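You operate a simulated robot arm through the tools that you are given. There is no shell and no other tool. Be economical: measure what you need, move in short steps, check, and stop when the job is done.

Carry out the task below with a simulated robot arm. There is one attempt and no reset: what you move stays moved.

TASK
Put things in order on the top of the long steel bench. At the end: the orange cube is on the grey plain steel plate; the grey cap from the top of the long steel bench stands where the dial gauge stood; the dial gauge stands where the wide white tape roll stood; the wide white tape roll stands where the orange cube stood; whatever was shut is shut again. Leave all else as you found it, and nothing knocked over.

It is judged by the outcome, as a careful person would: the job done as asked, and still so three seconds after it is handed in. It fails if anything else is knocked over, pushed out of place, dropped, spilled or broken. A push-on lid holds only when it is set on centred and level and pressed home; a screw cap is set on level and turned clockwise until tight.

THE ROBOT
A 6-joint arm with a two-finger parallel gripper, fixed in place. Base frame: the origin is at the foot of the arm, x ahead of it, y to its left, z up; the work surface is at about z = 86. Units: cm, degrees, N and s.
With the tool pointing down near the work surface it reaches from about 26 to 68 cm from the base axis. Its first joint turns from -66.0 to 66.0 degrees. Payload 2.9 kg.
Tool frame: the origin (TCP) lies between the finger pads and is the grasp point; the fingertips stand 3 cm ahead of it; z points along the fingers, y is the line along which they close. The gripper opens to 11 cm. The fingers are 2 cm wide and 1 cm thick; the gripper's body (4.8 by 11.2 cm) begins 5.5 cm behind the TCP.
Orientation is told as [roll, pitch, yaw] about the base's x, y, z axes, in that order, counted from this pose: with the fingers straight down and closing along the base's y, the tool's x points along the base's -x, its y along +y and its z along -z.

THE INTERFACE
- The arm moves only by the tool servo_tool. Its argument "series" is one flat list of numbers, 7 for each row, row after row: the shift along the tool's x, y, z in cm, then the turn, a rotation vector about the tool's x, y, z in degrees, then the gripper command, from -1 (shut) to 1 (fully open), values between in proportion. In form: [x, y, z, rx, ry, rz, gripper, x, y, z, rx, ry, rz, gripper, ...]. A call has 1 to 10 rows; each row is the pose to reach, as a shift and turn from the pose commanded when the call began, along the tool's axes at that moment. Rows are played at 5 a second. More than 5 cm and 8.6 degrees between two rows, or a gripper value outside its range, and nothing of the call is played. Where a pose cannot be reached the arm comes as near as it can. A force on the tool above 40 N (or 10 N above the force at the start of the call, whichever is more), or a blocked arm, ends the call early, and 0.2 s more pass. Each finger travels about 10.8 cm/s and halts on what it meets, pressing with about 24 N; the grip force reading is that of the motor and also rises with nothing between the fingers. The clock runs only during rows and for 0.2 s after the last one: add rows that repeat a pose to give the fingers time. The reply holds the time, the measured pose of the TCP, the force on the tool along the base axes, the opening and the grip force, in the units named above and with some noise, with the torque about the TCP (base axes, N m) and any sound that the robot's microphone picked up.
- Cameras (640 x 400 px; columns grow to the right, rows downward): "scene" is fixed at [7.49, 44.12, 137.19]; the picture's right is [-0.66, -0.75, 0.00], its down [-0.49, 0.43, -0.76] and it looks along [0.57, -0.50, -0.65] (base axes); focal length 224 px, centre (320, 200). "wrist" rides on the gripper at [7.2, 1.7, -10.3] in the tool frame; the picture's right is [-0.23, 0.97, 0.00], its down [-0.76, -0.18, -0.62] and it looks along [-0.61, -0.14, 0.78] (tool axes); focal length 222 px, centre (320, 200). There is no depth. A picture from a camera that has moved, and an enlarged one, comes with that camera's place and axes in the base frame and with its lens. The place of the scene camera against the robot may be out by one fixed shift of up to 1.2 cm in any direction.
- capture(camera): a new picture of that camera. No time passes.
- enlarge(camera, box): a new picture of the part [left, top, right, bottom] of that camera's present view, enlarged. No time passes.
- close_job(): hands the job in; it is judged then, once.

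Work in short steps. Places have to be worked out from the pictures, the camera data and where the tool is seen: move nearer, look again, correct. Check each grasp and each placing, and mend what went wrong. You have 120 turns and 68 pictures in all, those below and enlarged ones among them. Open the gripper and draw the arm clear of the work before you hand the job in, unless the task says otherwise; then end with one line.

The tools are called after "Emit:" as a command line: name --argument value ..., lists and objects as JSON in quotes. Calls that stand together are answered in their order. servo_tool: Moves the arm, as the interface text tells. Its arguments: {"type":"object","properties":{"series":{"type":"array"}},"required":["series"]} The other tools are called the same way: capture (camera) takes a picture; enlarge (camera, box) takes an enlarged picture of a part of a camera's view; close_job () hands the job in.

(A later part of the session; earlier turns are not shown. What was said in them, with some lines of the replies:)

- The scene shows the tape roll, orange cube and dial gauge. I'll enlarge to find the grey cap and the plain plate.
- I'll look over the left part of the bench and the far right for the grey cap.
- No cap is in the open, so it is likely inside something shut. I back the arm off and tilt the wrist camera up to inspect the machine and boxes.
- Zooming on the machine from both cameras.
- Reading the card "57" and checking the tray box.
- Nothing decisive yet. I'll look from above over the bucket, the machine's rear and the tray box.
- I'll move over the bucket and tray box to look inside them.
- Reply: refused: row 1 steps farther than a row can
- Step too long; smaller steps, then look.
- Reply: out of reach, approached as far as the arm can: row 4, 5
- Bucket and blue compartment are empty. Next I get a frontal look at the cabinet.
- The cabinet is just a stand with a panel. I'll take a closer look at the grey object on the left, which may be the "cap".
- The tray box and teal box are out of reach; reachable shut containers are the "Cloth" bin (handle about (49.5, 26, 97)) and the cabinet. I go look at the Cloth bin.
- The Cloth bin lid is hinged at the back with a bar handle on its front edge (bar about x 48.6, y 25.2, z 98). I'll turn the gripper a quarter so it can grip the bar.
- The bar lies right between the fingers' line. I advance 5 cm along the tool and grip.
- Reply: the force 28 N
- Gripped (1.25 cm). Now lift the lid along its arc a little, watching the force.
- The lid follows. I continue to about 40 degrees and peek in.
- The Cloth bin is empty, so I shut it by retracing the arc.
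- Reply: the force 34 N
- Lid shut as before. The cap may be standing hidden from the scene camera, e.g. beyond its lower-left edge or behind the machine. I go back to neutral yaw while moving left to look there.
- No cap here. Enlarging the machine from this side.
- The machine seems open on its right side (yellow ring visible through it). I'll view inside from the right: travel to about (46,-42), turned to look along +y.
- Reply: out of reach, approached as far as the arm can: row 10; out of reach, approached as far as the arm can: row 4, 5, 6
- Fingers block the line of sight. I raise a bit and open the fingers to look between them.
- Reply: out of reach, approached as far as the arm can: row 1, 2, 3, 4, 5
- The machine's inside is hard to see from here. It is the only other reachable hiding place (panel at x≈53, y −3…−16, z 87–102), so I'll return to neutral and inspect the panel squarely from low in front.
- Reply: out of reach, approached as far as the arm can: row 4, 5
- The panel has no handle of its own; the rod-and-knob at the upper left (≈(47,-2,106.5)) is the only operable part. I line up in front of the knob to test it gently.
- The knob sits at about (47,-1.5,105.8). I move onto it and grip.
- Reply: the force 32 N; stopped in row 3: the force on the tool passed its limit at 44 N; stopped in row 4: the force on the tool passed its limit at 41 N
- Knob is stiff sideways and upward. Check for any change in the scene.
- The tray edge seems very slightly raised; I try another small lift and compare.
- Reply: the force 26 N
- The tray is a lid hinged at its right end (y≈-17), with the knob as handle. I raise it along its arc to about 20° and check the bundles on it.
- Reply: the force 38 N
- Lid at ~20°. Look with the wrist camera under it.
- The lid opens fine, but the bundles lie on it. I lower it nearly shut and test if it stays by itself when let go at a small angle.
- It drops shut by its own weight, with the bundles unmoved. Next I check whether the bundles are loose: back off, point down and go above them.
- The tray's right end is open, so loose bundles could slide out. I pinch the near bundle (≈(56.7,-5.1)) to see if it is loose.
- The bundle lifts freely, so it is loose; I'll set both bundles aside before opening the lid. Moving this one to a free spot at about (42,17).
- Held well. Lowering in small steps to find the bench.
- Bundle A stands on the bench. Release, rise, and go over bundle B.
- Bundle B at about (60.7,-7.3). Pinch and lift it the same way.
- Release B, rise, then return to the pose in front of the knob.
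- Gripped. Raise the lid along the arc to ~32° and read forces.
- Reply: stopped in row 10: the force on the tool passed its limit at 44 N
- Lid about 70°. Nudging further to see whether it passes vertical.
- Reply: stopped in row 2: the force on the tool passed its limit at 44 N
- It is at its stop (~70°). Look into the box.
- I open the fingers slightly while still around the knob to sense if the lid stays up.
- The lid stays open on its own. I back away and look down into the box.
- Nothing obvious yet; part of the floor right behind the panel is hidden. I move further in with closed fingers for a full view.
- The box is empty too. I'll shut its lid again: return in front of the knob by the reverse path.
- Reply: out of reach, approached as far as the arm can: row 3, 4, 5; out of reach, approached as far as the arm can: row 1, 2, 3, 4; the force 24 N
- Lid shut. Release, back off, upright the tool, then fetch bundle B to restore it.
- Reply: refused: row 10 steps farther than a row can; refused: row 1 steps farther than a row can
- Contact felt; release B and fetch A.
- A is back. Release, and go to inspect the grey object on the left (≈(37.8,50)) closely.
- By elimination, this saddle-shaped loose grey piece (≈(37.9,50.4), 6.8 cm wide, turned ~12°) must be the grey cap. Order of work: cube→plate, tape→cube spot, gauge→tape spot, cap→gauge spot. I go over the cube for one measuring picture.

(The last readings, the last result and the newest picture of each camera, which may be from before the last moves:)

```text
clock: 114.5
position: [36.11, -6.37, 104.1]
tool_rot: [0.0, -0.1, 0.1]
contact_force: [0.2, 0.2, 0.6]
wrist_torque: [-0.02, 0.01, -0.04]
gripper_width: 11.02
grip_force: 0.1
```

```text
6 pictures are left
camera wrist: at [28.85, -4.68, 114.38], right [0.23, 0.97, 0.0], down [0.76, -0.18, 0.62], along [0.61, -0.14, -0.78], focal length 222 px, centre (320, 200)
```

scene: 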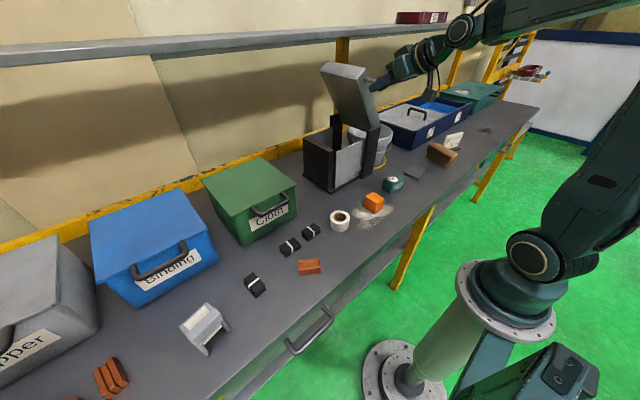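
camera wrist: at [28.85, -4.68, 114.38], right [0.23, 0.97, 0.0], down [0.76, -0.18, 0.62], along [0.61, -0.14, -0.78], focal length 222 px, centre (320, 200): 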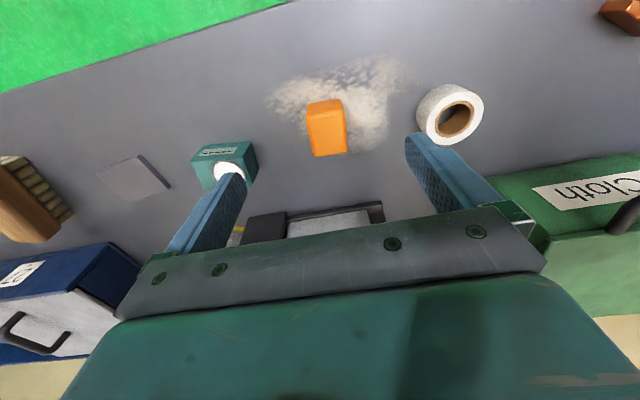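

Measured: cube ≈(38.6,-5.9), tape ≈(40.3,8.3), gauge ≈(40.4,-20.8, ~8.5 cm along y), plate centre ≈(40.6,-36.2). Pick the cube.

Emit:
servo_tool --series '[-2.5, 0.45, 4, 0, 0, 0, 0.4, -2.5, 0.45, 8, 0, 0, 0, 0.4, -2.5, 0.45, 12, 0, 0, 0, 0.4, -2.5, 0.45, 14.4, 0, 0, 0, 0.4, -2.5, 0.45, 14.4, 0, 0, 0, 0.4, -2.5, 0.45, 14.4, 0, 0, 0, -0.4, -2.5, 0.45, 14.4, 0, 0, 0, -0.8, -2.5, 0.45, 14.4, 0, 0, 0, -0.8]'

```text
clock: 116.3
position: [38.72, -5.82, 89.64]
tool_rot: [0.0, -0.1, 0.0]
contact_force: [0.3, -0.7, 0.1]
wrist_torque: [0.0, 0.01, 0.03]
gripper_width: 4.16
grip_force: 24.1
```

Cube gripped (4.2 cm). Lift and carry to the plate.

Emit:
servo_tool --series '[0, 0, -4, 0, 0, 0, -0.8, 0, 0, -8.5, 0, 0, 0, -0.8, 0, -4, -11, 0, 0, 0, -0.8, -0.5, -8.5, -11, 0, 0, 0, -0.8, -0.8, -13, -11, 0, 0, 0, -0.8, -1, -17.5, -11, 0, 0, 0, -0.8, -1.3, -22, -11, 0, 0, 0, -0.8, -1.6, -26.5, -11, 0, 0, 0, -0.8, -1.9, -30.4, -11, 0, 0, 0, -0.8, -1.9, -30.4, -8, 0, 0, 0, -0.8]'

Emit:
capture --camera "wrist"

```text
clock: 118.5
position: [40.64, -36.23, 97.61]
tool_rot: [0.0, -0.1, 0.0]
contact_force: [-0.5, -0.1, -0.8]
wrist_torque: [0.0, 0.01, -0.02]
gripper_width: 4.15
grip_force: 24.0
```

```text
5 pictures are left
camera wrist: at [33.37, -34.52, 107.86], right [0.23, 0.97, 0.0], down [0.76, -0.18, 0.62], along [0.61, -0.14, -0.78], focal length 222 px, centre (320, 200)
```

wrist: 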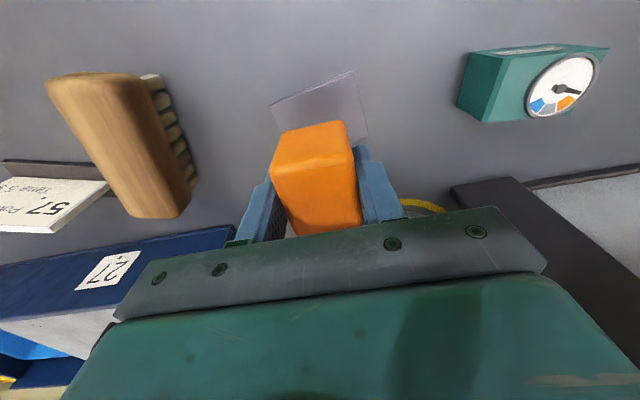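

The plate is centred under the cube. Lower gently.

Emit:
servo_tool --series '[0, 0, 3, 0, 0, 0, -0.8, 0, 0, 6, 0, 0, 0, -0.8, 0, 0, 6.6, 0, 0, 0, -0.8, 0, 0, 6.6, 0, 0, 0, -0.8]'

Emit:
servo_tool --series '[0, 0, 0.3, 0, 0, 0, -0.8, 0, 0, 0.5, 0, 0, 0, -0.8, 0, 0, 0.5, 0, 0, 0, -0.8]'

```text
clock: 119.5
position: [40.59, -36.17, 91.07]
tool_rot: [0.0, -0.1, 0.0]
contact_force: [0.1, 0.7, -0.6]
wrist_torque: [-0.03, 0.01, -0.01]
gripper_width: 4.18
grip_force: 24.4
```

```text
clock: 120.3
position: [40.62, -36.25, 90.57]
tool_rot: [-0.1, -0.1, 0.0]
contact_force: [-1.5, 0.9, 5.4]
wrist_torque: [0.1, 0.07, 0.02]
gripper_width: 4.12
grip_force: 23.9
```

Cube is on the plate. Release, rise, and travel to the tape roll.

Emit:
servo_tool --series '[0, 0, -0.1, 0, 0, 0, -0.4, 0, 0, -0.1, 0, 0, 0, 0, 0, 0, -4, 0, 0, 0, 0, 0, 0, -8, 0, 0, 0, 0, 0, 4, -11, 0, 0, 0, 0.5, 0, 8.7, -11, 0, 0, 0, 1, 0, 13.4, -11, 0, 0, 0, 1, 0, 18.1, -11, 0, 0, 0, 1, 0, 22.8, -11, 0, 0, 0, 1, 0, 27.5, -11, 0, 0, 0, 1]'

Emit:
servo_tool --series '[0, 4.5, 0, 0, 0, 0, 1, 0, 9, 0, 0, 0, 0, 1, 0, 13, 0, 0, 0, 0, 1, 0.2, 17, 0, 0, 0, 0, 1, 0.2, 17, 0, 0, 0, 0, 1]'

Emit:
capture --camera "wrist"

```text
clock: 122.5
position: [40.8, -8.67, 101.27]
tool_rot: [0.0, 0.0, -0.2]
contact_force: [-0.2, -0.2, 0.5]
wrist_torque: [-0.03, -0.03, -0.01]
gripper_width: 11.0
grip_force: 0.1
```

```text
clock: 123.8
position: [40.27, 8.19, 101.49]
tool_rot: [-0.1, -0.1, -0.1]
contact_force: [0.1, -0.2, -0.5]
wrist_torque: [0.03, -0.02, 0.01]
gripper_width: 11.0
grip_force: 0.1
```

```text
4 pictures are left
camera wrist: at [33.1, 9.87, 111.81], right [0.23, 0.97, 0.0], down [0.76, -0.18, 0.62], along [0.61, -0.14, -0.78], focal length 222 px, centre (320, 200)
```

wrist: 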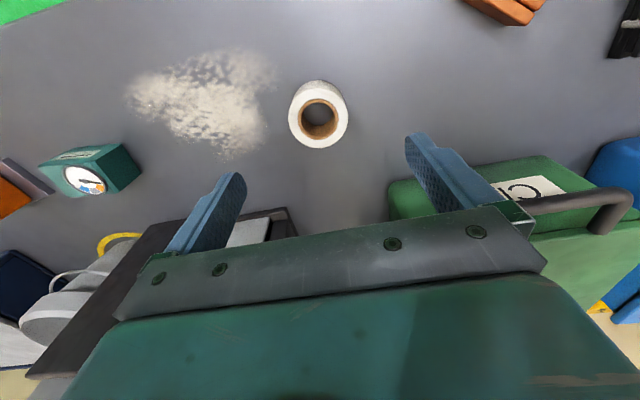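

Tape roll centre ≈(40.4,8.15), 5.7 cm wide. Descend and grip it.

Emit:
servo_tool --series '[-0.15, 0, 4, 0, 0, 0, 0.6, -0.15, 0, 8, 0, 0, 0, 0.6, -0.15, 0, 11.7, 0, 0, 0, 0.6, -0.15, 0, 11.7, 0, 0, 0, 0, -0.15, 0, 11.7, 0, 0, 0, -0.4, -0.15, 0, 11.7, 0, 0, 0, -0.4]'

```text
clock: 125.2
position: [40.63, 8.25, 89.78]
tool_rot: [0.1, -0.1, 0.0]
contact_force: [0.8, 0.6, -0.2]
wrist_torque: [0.0, 0.01, 0.01]
gripper_width: 5.84
grip_force: 23.3
```

Gripped. Carry to the cube's old spot (38.7,-5.85) and set down at the same height.

Emit:
servo_tool --series '[0, 0, -4, 0, 0, 0, -0.4, 0.3, -3, -6, 0, 0, 0, -0.4, 0.8, -7, -6, 0, 0, 0, -0.4, 1.4, -11, -6, 0, 0, 0, -0.4, 1.85, -14.05, -6, 0, 0, 0, -0.4, 1.85, -14.05, -3, 0, 0, 0, -0.4, 1.85, -14.05, -0.4, 0, 0, 0, -0.4, 1.85, -14.05, 0.05, 0, 0, 0, -0.4, 1.85, -14.05, 0.05, 0, 0, 0, -0.4]'

```text
clock: 127.2
position: [38.79, -5.79, 89.93]
tool_rot: [-0.2, -0.2, 0.0]
contact_force: [-6.0, -0.7, 25.0]
wrist_torque: [0.09, 0.36, 0.07]
gripper_width: 5.87
grip_force: 24.2
```

Release, rise, go over the gauge, and look once before gripping.

Emit:
servo_tool --series '[0, 0, -0.2, 0, 0, 0, 0, 0, 0, -0.2, 0, 0, 0, 0.2, 0, 0, -5, 0, 0, 0, 0.2, 0, 0, -10, 0, 0, 0, 0.2, -0.5, -4.5, -11, 0, 0, 0, 0.6, -1, -9, -11, 0, 0, 0, 1, -1.5, -14.1, -11, 0, 0, 0, 1, -1.5, -14.1, -11, 0, 0, 0, 1]'

Emit:
capture --camera "wrist"

```text
refused: row 7 steps farther than a row can; nothing moved
```

```text
3 pictures are left
camera wrist: at [31.5, -4.14, 100.19], right [0.23, 0.97, 0.0], down [0.76, -0.18, 0.63], along [0.61, -0.14, -0.78], focal length 222 px, centre (320, 200)
```

wrist: 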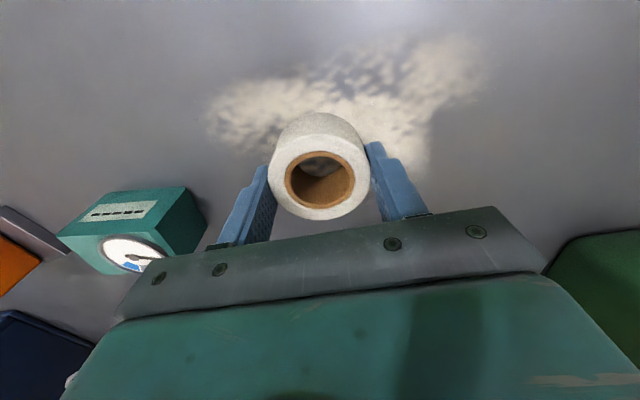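

The picture helps: the gauge's centre is ≈(40.3,-20.0), turned about −8°. Redo the move with shorter steps and matching turn.

Emit:
servo_tool --series '[0, 0, -0.2, 0, 0, 0, 0, 0, 0, -0.2, 0, 0, 0, 0.2, 0, 0, -5, 0, 0, 0, 0.2, 0, 0, -9.5, 0, 0, 0, 0.2, -0.5, -4, -11, 0, 0, 2, 0.6, -1, -8, -11, 0, 0, 4, 1, -1.3, -12, -11, 0, 0, 8, 1, -1.6, -14.15, -9, 0, 0, 8, 1, -1.6, -14.15, -5, 0, 0, 8, 1, -1.6, -14.15, -4, 0, 0, 8, 1]'

Emit:
servo_tool --series '[0, 0, 2, 0, 0, 0, 1, 0, 0, 4, 0, 0, 0, 1, 0, 0, 4, 0, 0, 0, 1, 0, 0, 4, 0, 0, 0, 0.3, 0, 0, 4, 0, 0, 0, -0.3, 0, 0, 4, 0, 0, 0, -0.3]'

```text
clock: 129.3
position: [40.32, -19.98, 93.74]
tool_rot: [0.1, -0.1, -8.0]
contact_force: [-0.6, -0.8, 0.5]
wrist_torque: [0.02, 0.01, 0.0]
gripper_width: 11.01
grip_force: 0.0
```

```text
clock: 130.8
position: [40.4, -19.98, 89.98]
tool_rot: [0.0, -0.1, -8.0]
contact_force: [0.3, -0.4, 0.2]
wrist_torque: [0.04, 0.0, 0.01]
gripper_width: 6.6
grip_force: 23.7
```

Gauge gripped (6.6 cm). Carry to the tape's old spot (40.5,8.2).

Emit:
servo_tool --series '[0, 0, -4.5, 0, 0, 0, -0.3, 0, 0, -9, 0, 0, 0, -0.3, 0.64, 4.65, -9, 0, 0, 0, -0.3, 1.27, 9.3, -9, 0, 0, 0, -0.3, 1.91, 13.95, -9, 0, 0, 0, -0.3, 2.55, 18.6, -9, 0, 0, 0, -0.3, 3.18, 23.3, -9, 0, 0, 0, -0.3, 3.82, 27.93, -9, 0, 0, 0, -0.3, 3.82, 27.93, -4.5, 0, 0, 0, -0.3, 3.82, 27.93, -0.5, 0, 0, 0, -0.3]'

Emit:
servo_tool --series '[0, 0, 0.3, 0, 0, 0, -0.3, 0, 0, 0.5, 0, 0, 0, -0.3, 0, 0, 0.5, 0, 0, 0, -0.3]'

```text
clock: 132.9
position: [40.4, 8.47, 90.21]
tool_rot: [0.0, -0.1, -8.1]
contact_force: [-0.3, -0.2, -1.1]
wrist_torque: [0.01, 0.02, 0.02]
gripper_width: 6.58
grip_force: 24.7
```

```text
clock: 133.8
position: [40.36, 8.35, 90.04]
tool_rot: [0.0, 0.0, -8.1]
contact_force: [-2.1, 2.2, 11.5]
wrist_torque: [-0.11, 0.26, -0.05]
gripper_width: 6.59
grip_force: 24.2
```

Release the gauge, rise, and go to the grey cap.

Emit:
servo_tool --series '[0, 0, -0.2, 0, 0, 0, 0.1, 0, 0, -0.2, 0, 0, 0, 0.6, 0, 0, -0.2, 0, 0, 0, 0.6, 0, 0, -5, 0, 0, 0, 0.6, 0, 0, -10, 0, 0, 0, 0.6, 0.9, 4.5, -11, 0, 0, -4, 1, 1.8, 9, -11, 0, 0, -8, 1, 2.7, 13.5, -11, 0, 0, -12, 1, 3.6, 18, -11, 0, 0, -16, 1, 4.5, 22.5, -11, 0, 0, -20.5, 1]'

```text
clock: 135.9
position: [39.12, 31.57, 100.79]
tool_rot: [0.0, -0.2, 12.4]
contact_force: [0.3, 0.7, 0.0]
wrist_torque: [-0.01, 0.0, 0.01]
gripper_width: 11.02
grip_force: 0.2
```

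Emit:
servo_tool --series '[-0.7, 4.66, 0, 0, 0, 0, 1, -1.4, 9.3, 0, 0, 0, 0, 1, -2.1, 14, 0, 0, 0, 0, 1, -2.86, 18.66, 0, 0, 0, 0, 1, -2.86, 18.66, 2, 0, 0, 0, 1, -2.86, 18.66, 2, 0, 0, 0, 1]'

Emit:
capture --camera "wrist"

```text
clock: 137.3
position: [38.05, 50.04, 98.8]
tool_rot: [-0.1, 0.0, 12.4]
contact_force: [-0.5, 1.2, 0.2]
wrist_torque: [0.0, 0.02, -0.01]
gripper_width: 11.01
grip_force: 0.0
```

```text
2 pictures are left
camera wrist: at [30.6, 50.05, 109.07], right [0.01, 1.0, 0.0], down [0.78, -0.01, 0.62], along [0.62, -0.01, -0.78], focal length 222 px, centre (320, 200)
```

wrist: 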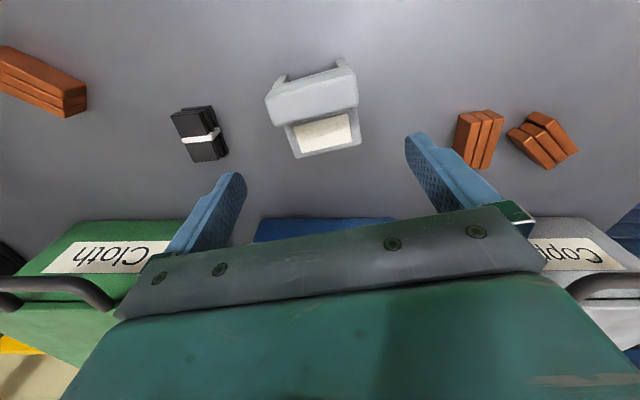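

The cap's ridge block (≈7.4 cm, centre (35.5,49.4)) is the widest grip. I descend at about (36.3,49.6) and grip.

Emit:
servo_tool --series '[0.9, -0.1, 3, 0, 0, 0, 1, 1.77, -0.12, 6, 0, 0, 0, 1, 1.77, -0.12, 8, 0, 0, 0, 1, 1.77, -0.12, 9.0, 0, 0, 0, 1, 1.77, -0.12, 9.0, 0, 0, 0, 0.6, 1.77, -0.12, 9.0, 0, 0, 0, 0, 1.77, -0.12, 9.0, 0, 0, 0, 0, 1.77, -0.12, 9.0, 0, 0, 0, 0]'

```text
clock: 139.2
position: [36.3, 49.45, 89.78]
tool_rot: [-0.2, -0.1, 12.5]
contact_force: [-0.2, 0.4, -0.5]
wrist_torque: [0.07, 0.0, 0.04]
gripper_width: 5.99
grip_force: 23.7
```

Gripped. Lift and carry towards the gauge's old spot.

Emit:
servo_tool --series '[0, 0, -3, 0, 0, 0, 0, 0, 0, -7, 0, 0, 0, 0, 0, 0, -11, 0, 0, 0, 0, 0.85, -4.59, -11, 0, 0, 0, 0, 1.7, -9.18, -11, 0, 0, 0, 0, 2.54, -13.8, -11, 0, 0, 0, 0, 3.39, -18.4, -11, 0, 0, 0, 0, 4.23, -23, -11, 0, 0, 0, 0, 5.08, -27.6, -11, 0, 0, 0, 0, 5.93, -32.15, -11, 0, 0, 0, 0]'

Emit:
servo_tool --series '[0.85, -4.59, 0, 0, 0, 0, 0, 1.7, -9.18, 0, 0, 0, 0, 0, 2.54, -13.8, 0, 0, 0, 0, 0, 3.39, -18.4, 0, 0, 0, 0, 0, 4.23, -23, 0, 0, 0, 0, 0, 5.08, -27.6, 0, 0, 0, 0, 0, 5.93, -32.15, 0, 0, 0, 0, 0, 6.78, -36.75, 0, 0, 0, 0, 0, 6.78, -36.75, 0, 0, 0, 0, 0]'

```text
clock: 141.3
position: [37.18, 16.61, 100.92]
tool_rot: [0.1, -0.1, 12.5]
contact_force: [-0.1, -0.3, -1.4]
wrist_torque: [-0.01, 0.0, 0.01]
gripper_width: 6.0
grip_force: 23.4
```

```text
clock: 143.3
position: [38.75, -20.85, 100.92]
tool_rot: [-0.1, -0.2, 12.6]
contact_force: [-0.4, 0.1, -1.8]
wrist_torque: [-0.02, 0.0, 0.03]
gripper_width: 5.99
grip_force: 23.4
```

Still held. Lower to the bench.

Emit:
servo_tool --series '[0, 0.2, 4, 0, 0, 0, 0, 0, 0.2, 8, 0, 0, 0, 0, 0, 0.2, 10.6, 0, 0, 0, 0, 0, 0.2, 10.6, 0, 0, 0, 0]'

Emit:
servo_tool --series '[0, 0, 0.2, 0, 0, 0, 0, 0, 0, 0.5, 0, 0, 0, 0, 0, 0, 0.5, 0, 0, 0, 0]'

```text
clock: 144.3
position: [38.8, -20.13, 90.38]
tool_rot: [-0.1, 0.0, 12.5]
contact_force: [-0.7, -0.1, -1.3]
wrist_torque: [-0.01, -0.01, 0.01]
gripper_width: 5.99
grip_force: 24.0
```

```text
clock: 145.2
position: [38.65, -20.19, 89.75]
tool_rot: [0.0, 0.0, 12.4]
contact_force: [-0.2, -0.9, -0.8]
wrist_torque: [0.01, -0.01, -0.02]
gripper_width: 5.98
grip_force: 24.4
```

Emit:
servo_tool --series '[0, -0.2, 0.2, 0, 0, 0, 0, 0, -0.2, 0.3, 0, 0, 0, 0, 0, -0.2, 0.3, 0, 0, 0, 0]'

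```text
clock: 145.9
position: [38.77, -20.46, 89.51]
tool_rot: [-0.1, -0.2, 12.5]
contact_force: [-2.4, 4.0, 22.1]
wrist_torque: [0.3, 0.08, 0.05]
gripper_width: 6.0
grip_force: 24.1
```

Contact. Release and draw up and clear, then check with the scene camera.

Emit:
servo_tool --series '[0, 0, -0.2, 0, 0, 0, 0.3, 0, 0, -0.2, 0, 0, 0, 0.5, 0, 0, -0.2, 0, 0, 0, 0.5, 0, 0, -5, 0, 0, 0, 0.5, 0, 0, -10, 0, 0, 0, 0.5, 0, 0, -15, 0, 0, 0, 0.5, 0, 0, -20, 0, 0, 0, 0.5, 3, 0, -24, 0, 0, 0, 0.5, 6, 0, -26, 0, 0, 0, 0.5]'

Emit:
capture --camera "scene"

```text
clock: 147.9
position: [32.81, -21.83, 115.27]
tool_rot: [0.0, 0.1, 12.5]
contact_force: [0.2, -0.3, -1.1]
wrist_torque: [-0.01, -0.02, 0.01]
gripper_width: 8.27
grip_force: 0.0
```

```text
1 pictures are left
```

scene: 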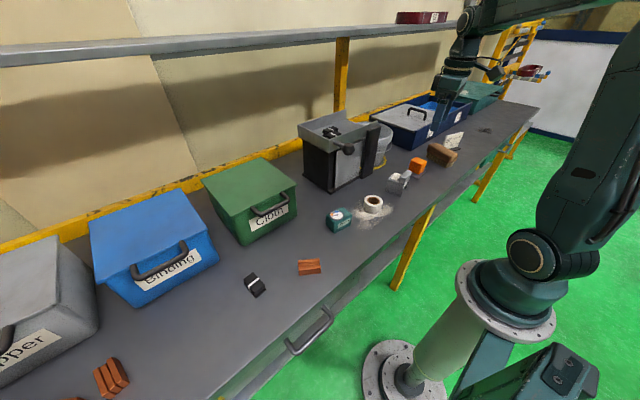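

Everything appears in place; one last enlarged check of the placed items.

Emit:
enlarge --camera "scene" --box '[300, 110, 460, 240]'

```text
3.08 times, centred on (380, 175) of scene
camera zoom: at [7.49, 44.12, 137.19], right [-0.66, -0.75, 0.0], down [-0.49, 0.43, -0.76], along [0.57, -0.5, -0.65], focal length 688 px, centre (135, 277)
```

zoom: 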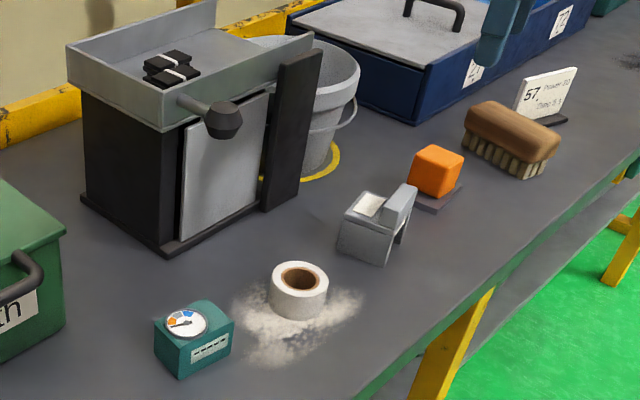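

Cube on the plate, cap on the gauge's spot, gauge on the tape's spot, tape on the cube's spot, and lids shut. The gripper is open and the arm is clear, so I'm handing in.

Emit:
close_job

```text
The job is handed in.
```

I finished the rearrangement and handed it in, with one uncertainty: no piece was plainly a cap, so I took the loose grey saddle-shaped piece as the grey cap by elimination. That piece now stands on the gauge's old spot, the gauge on the tape's, the tape on the cube's, and the cube is on the plate. While searching I opened the Cloth bin and the box with the tray lid, found both empty and shut them again. The two bundles I lifted off the tray lid are back in about the same place.
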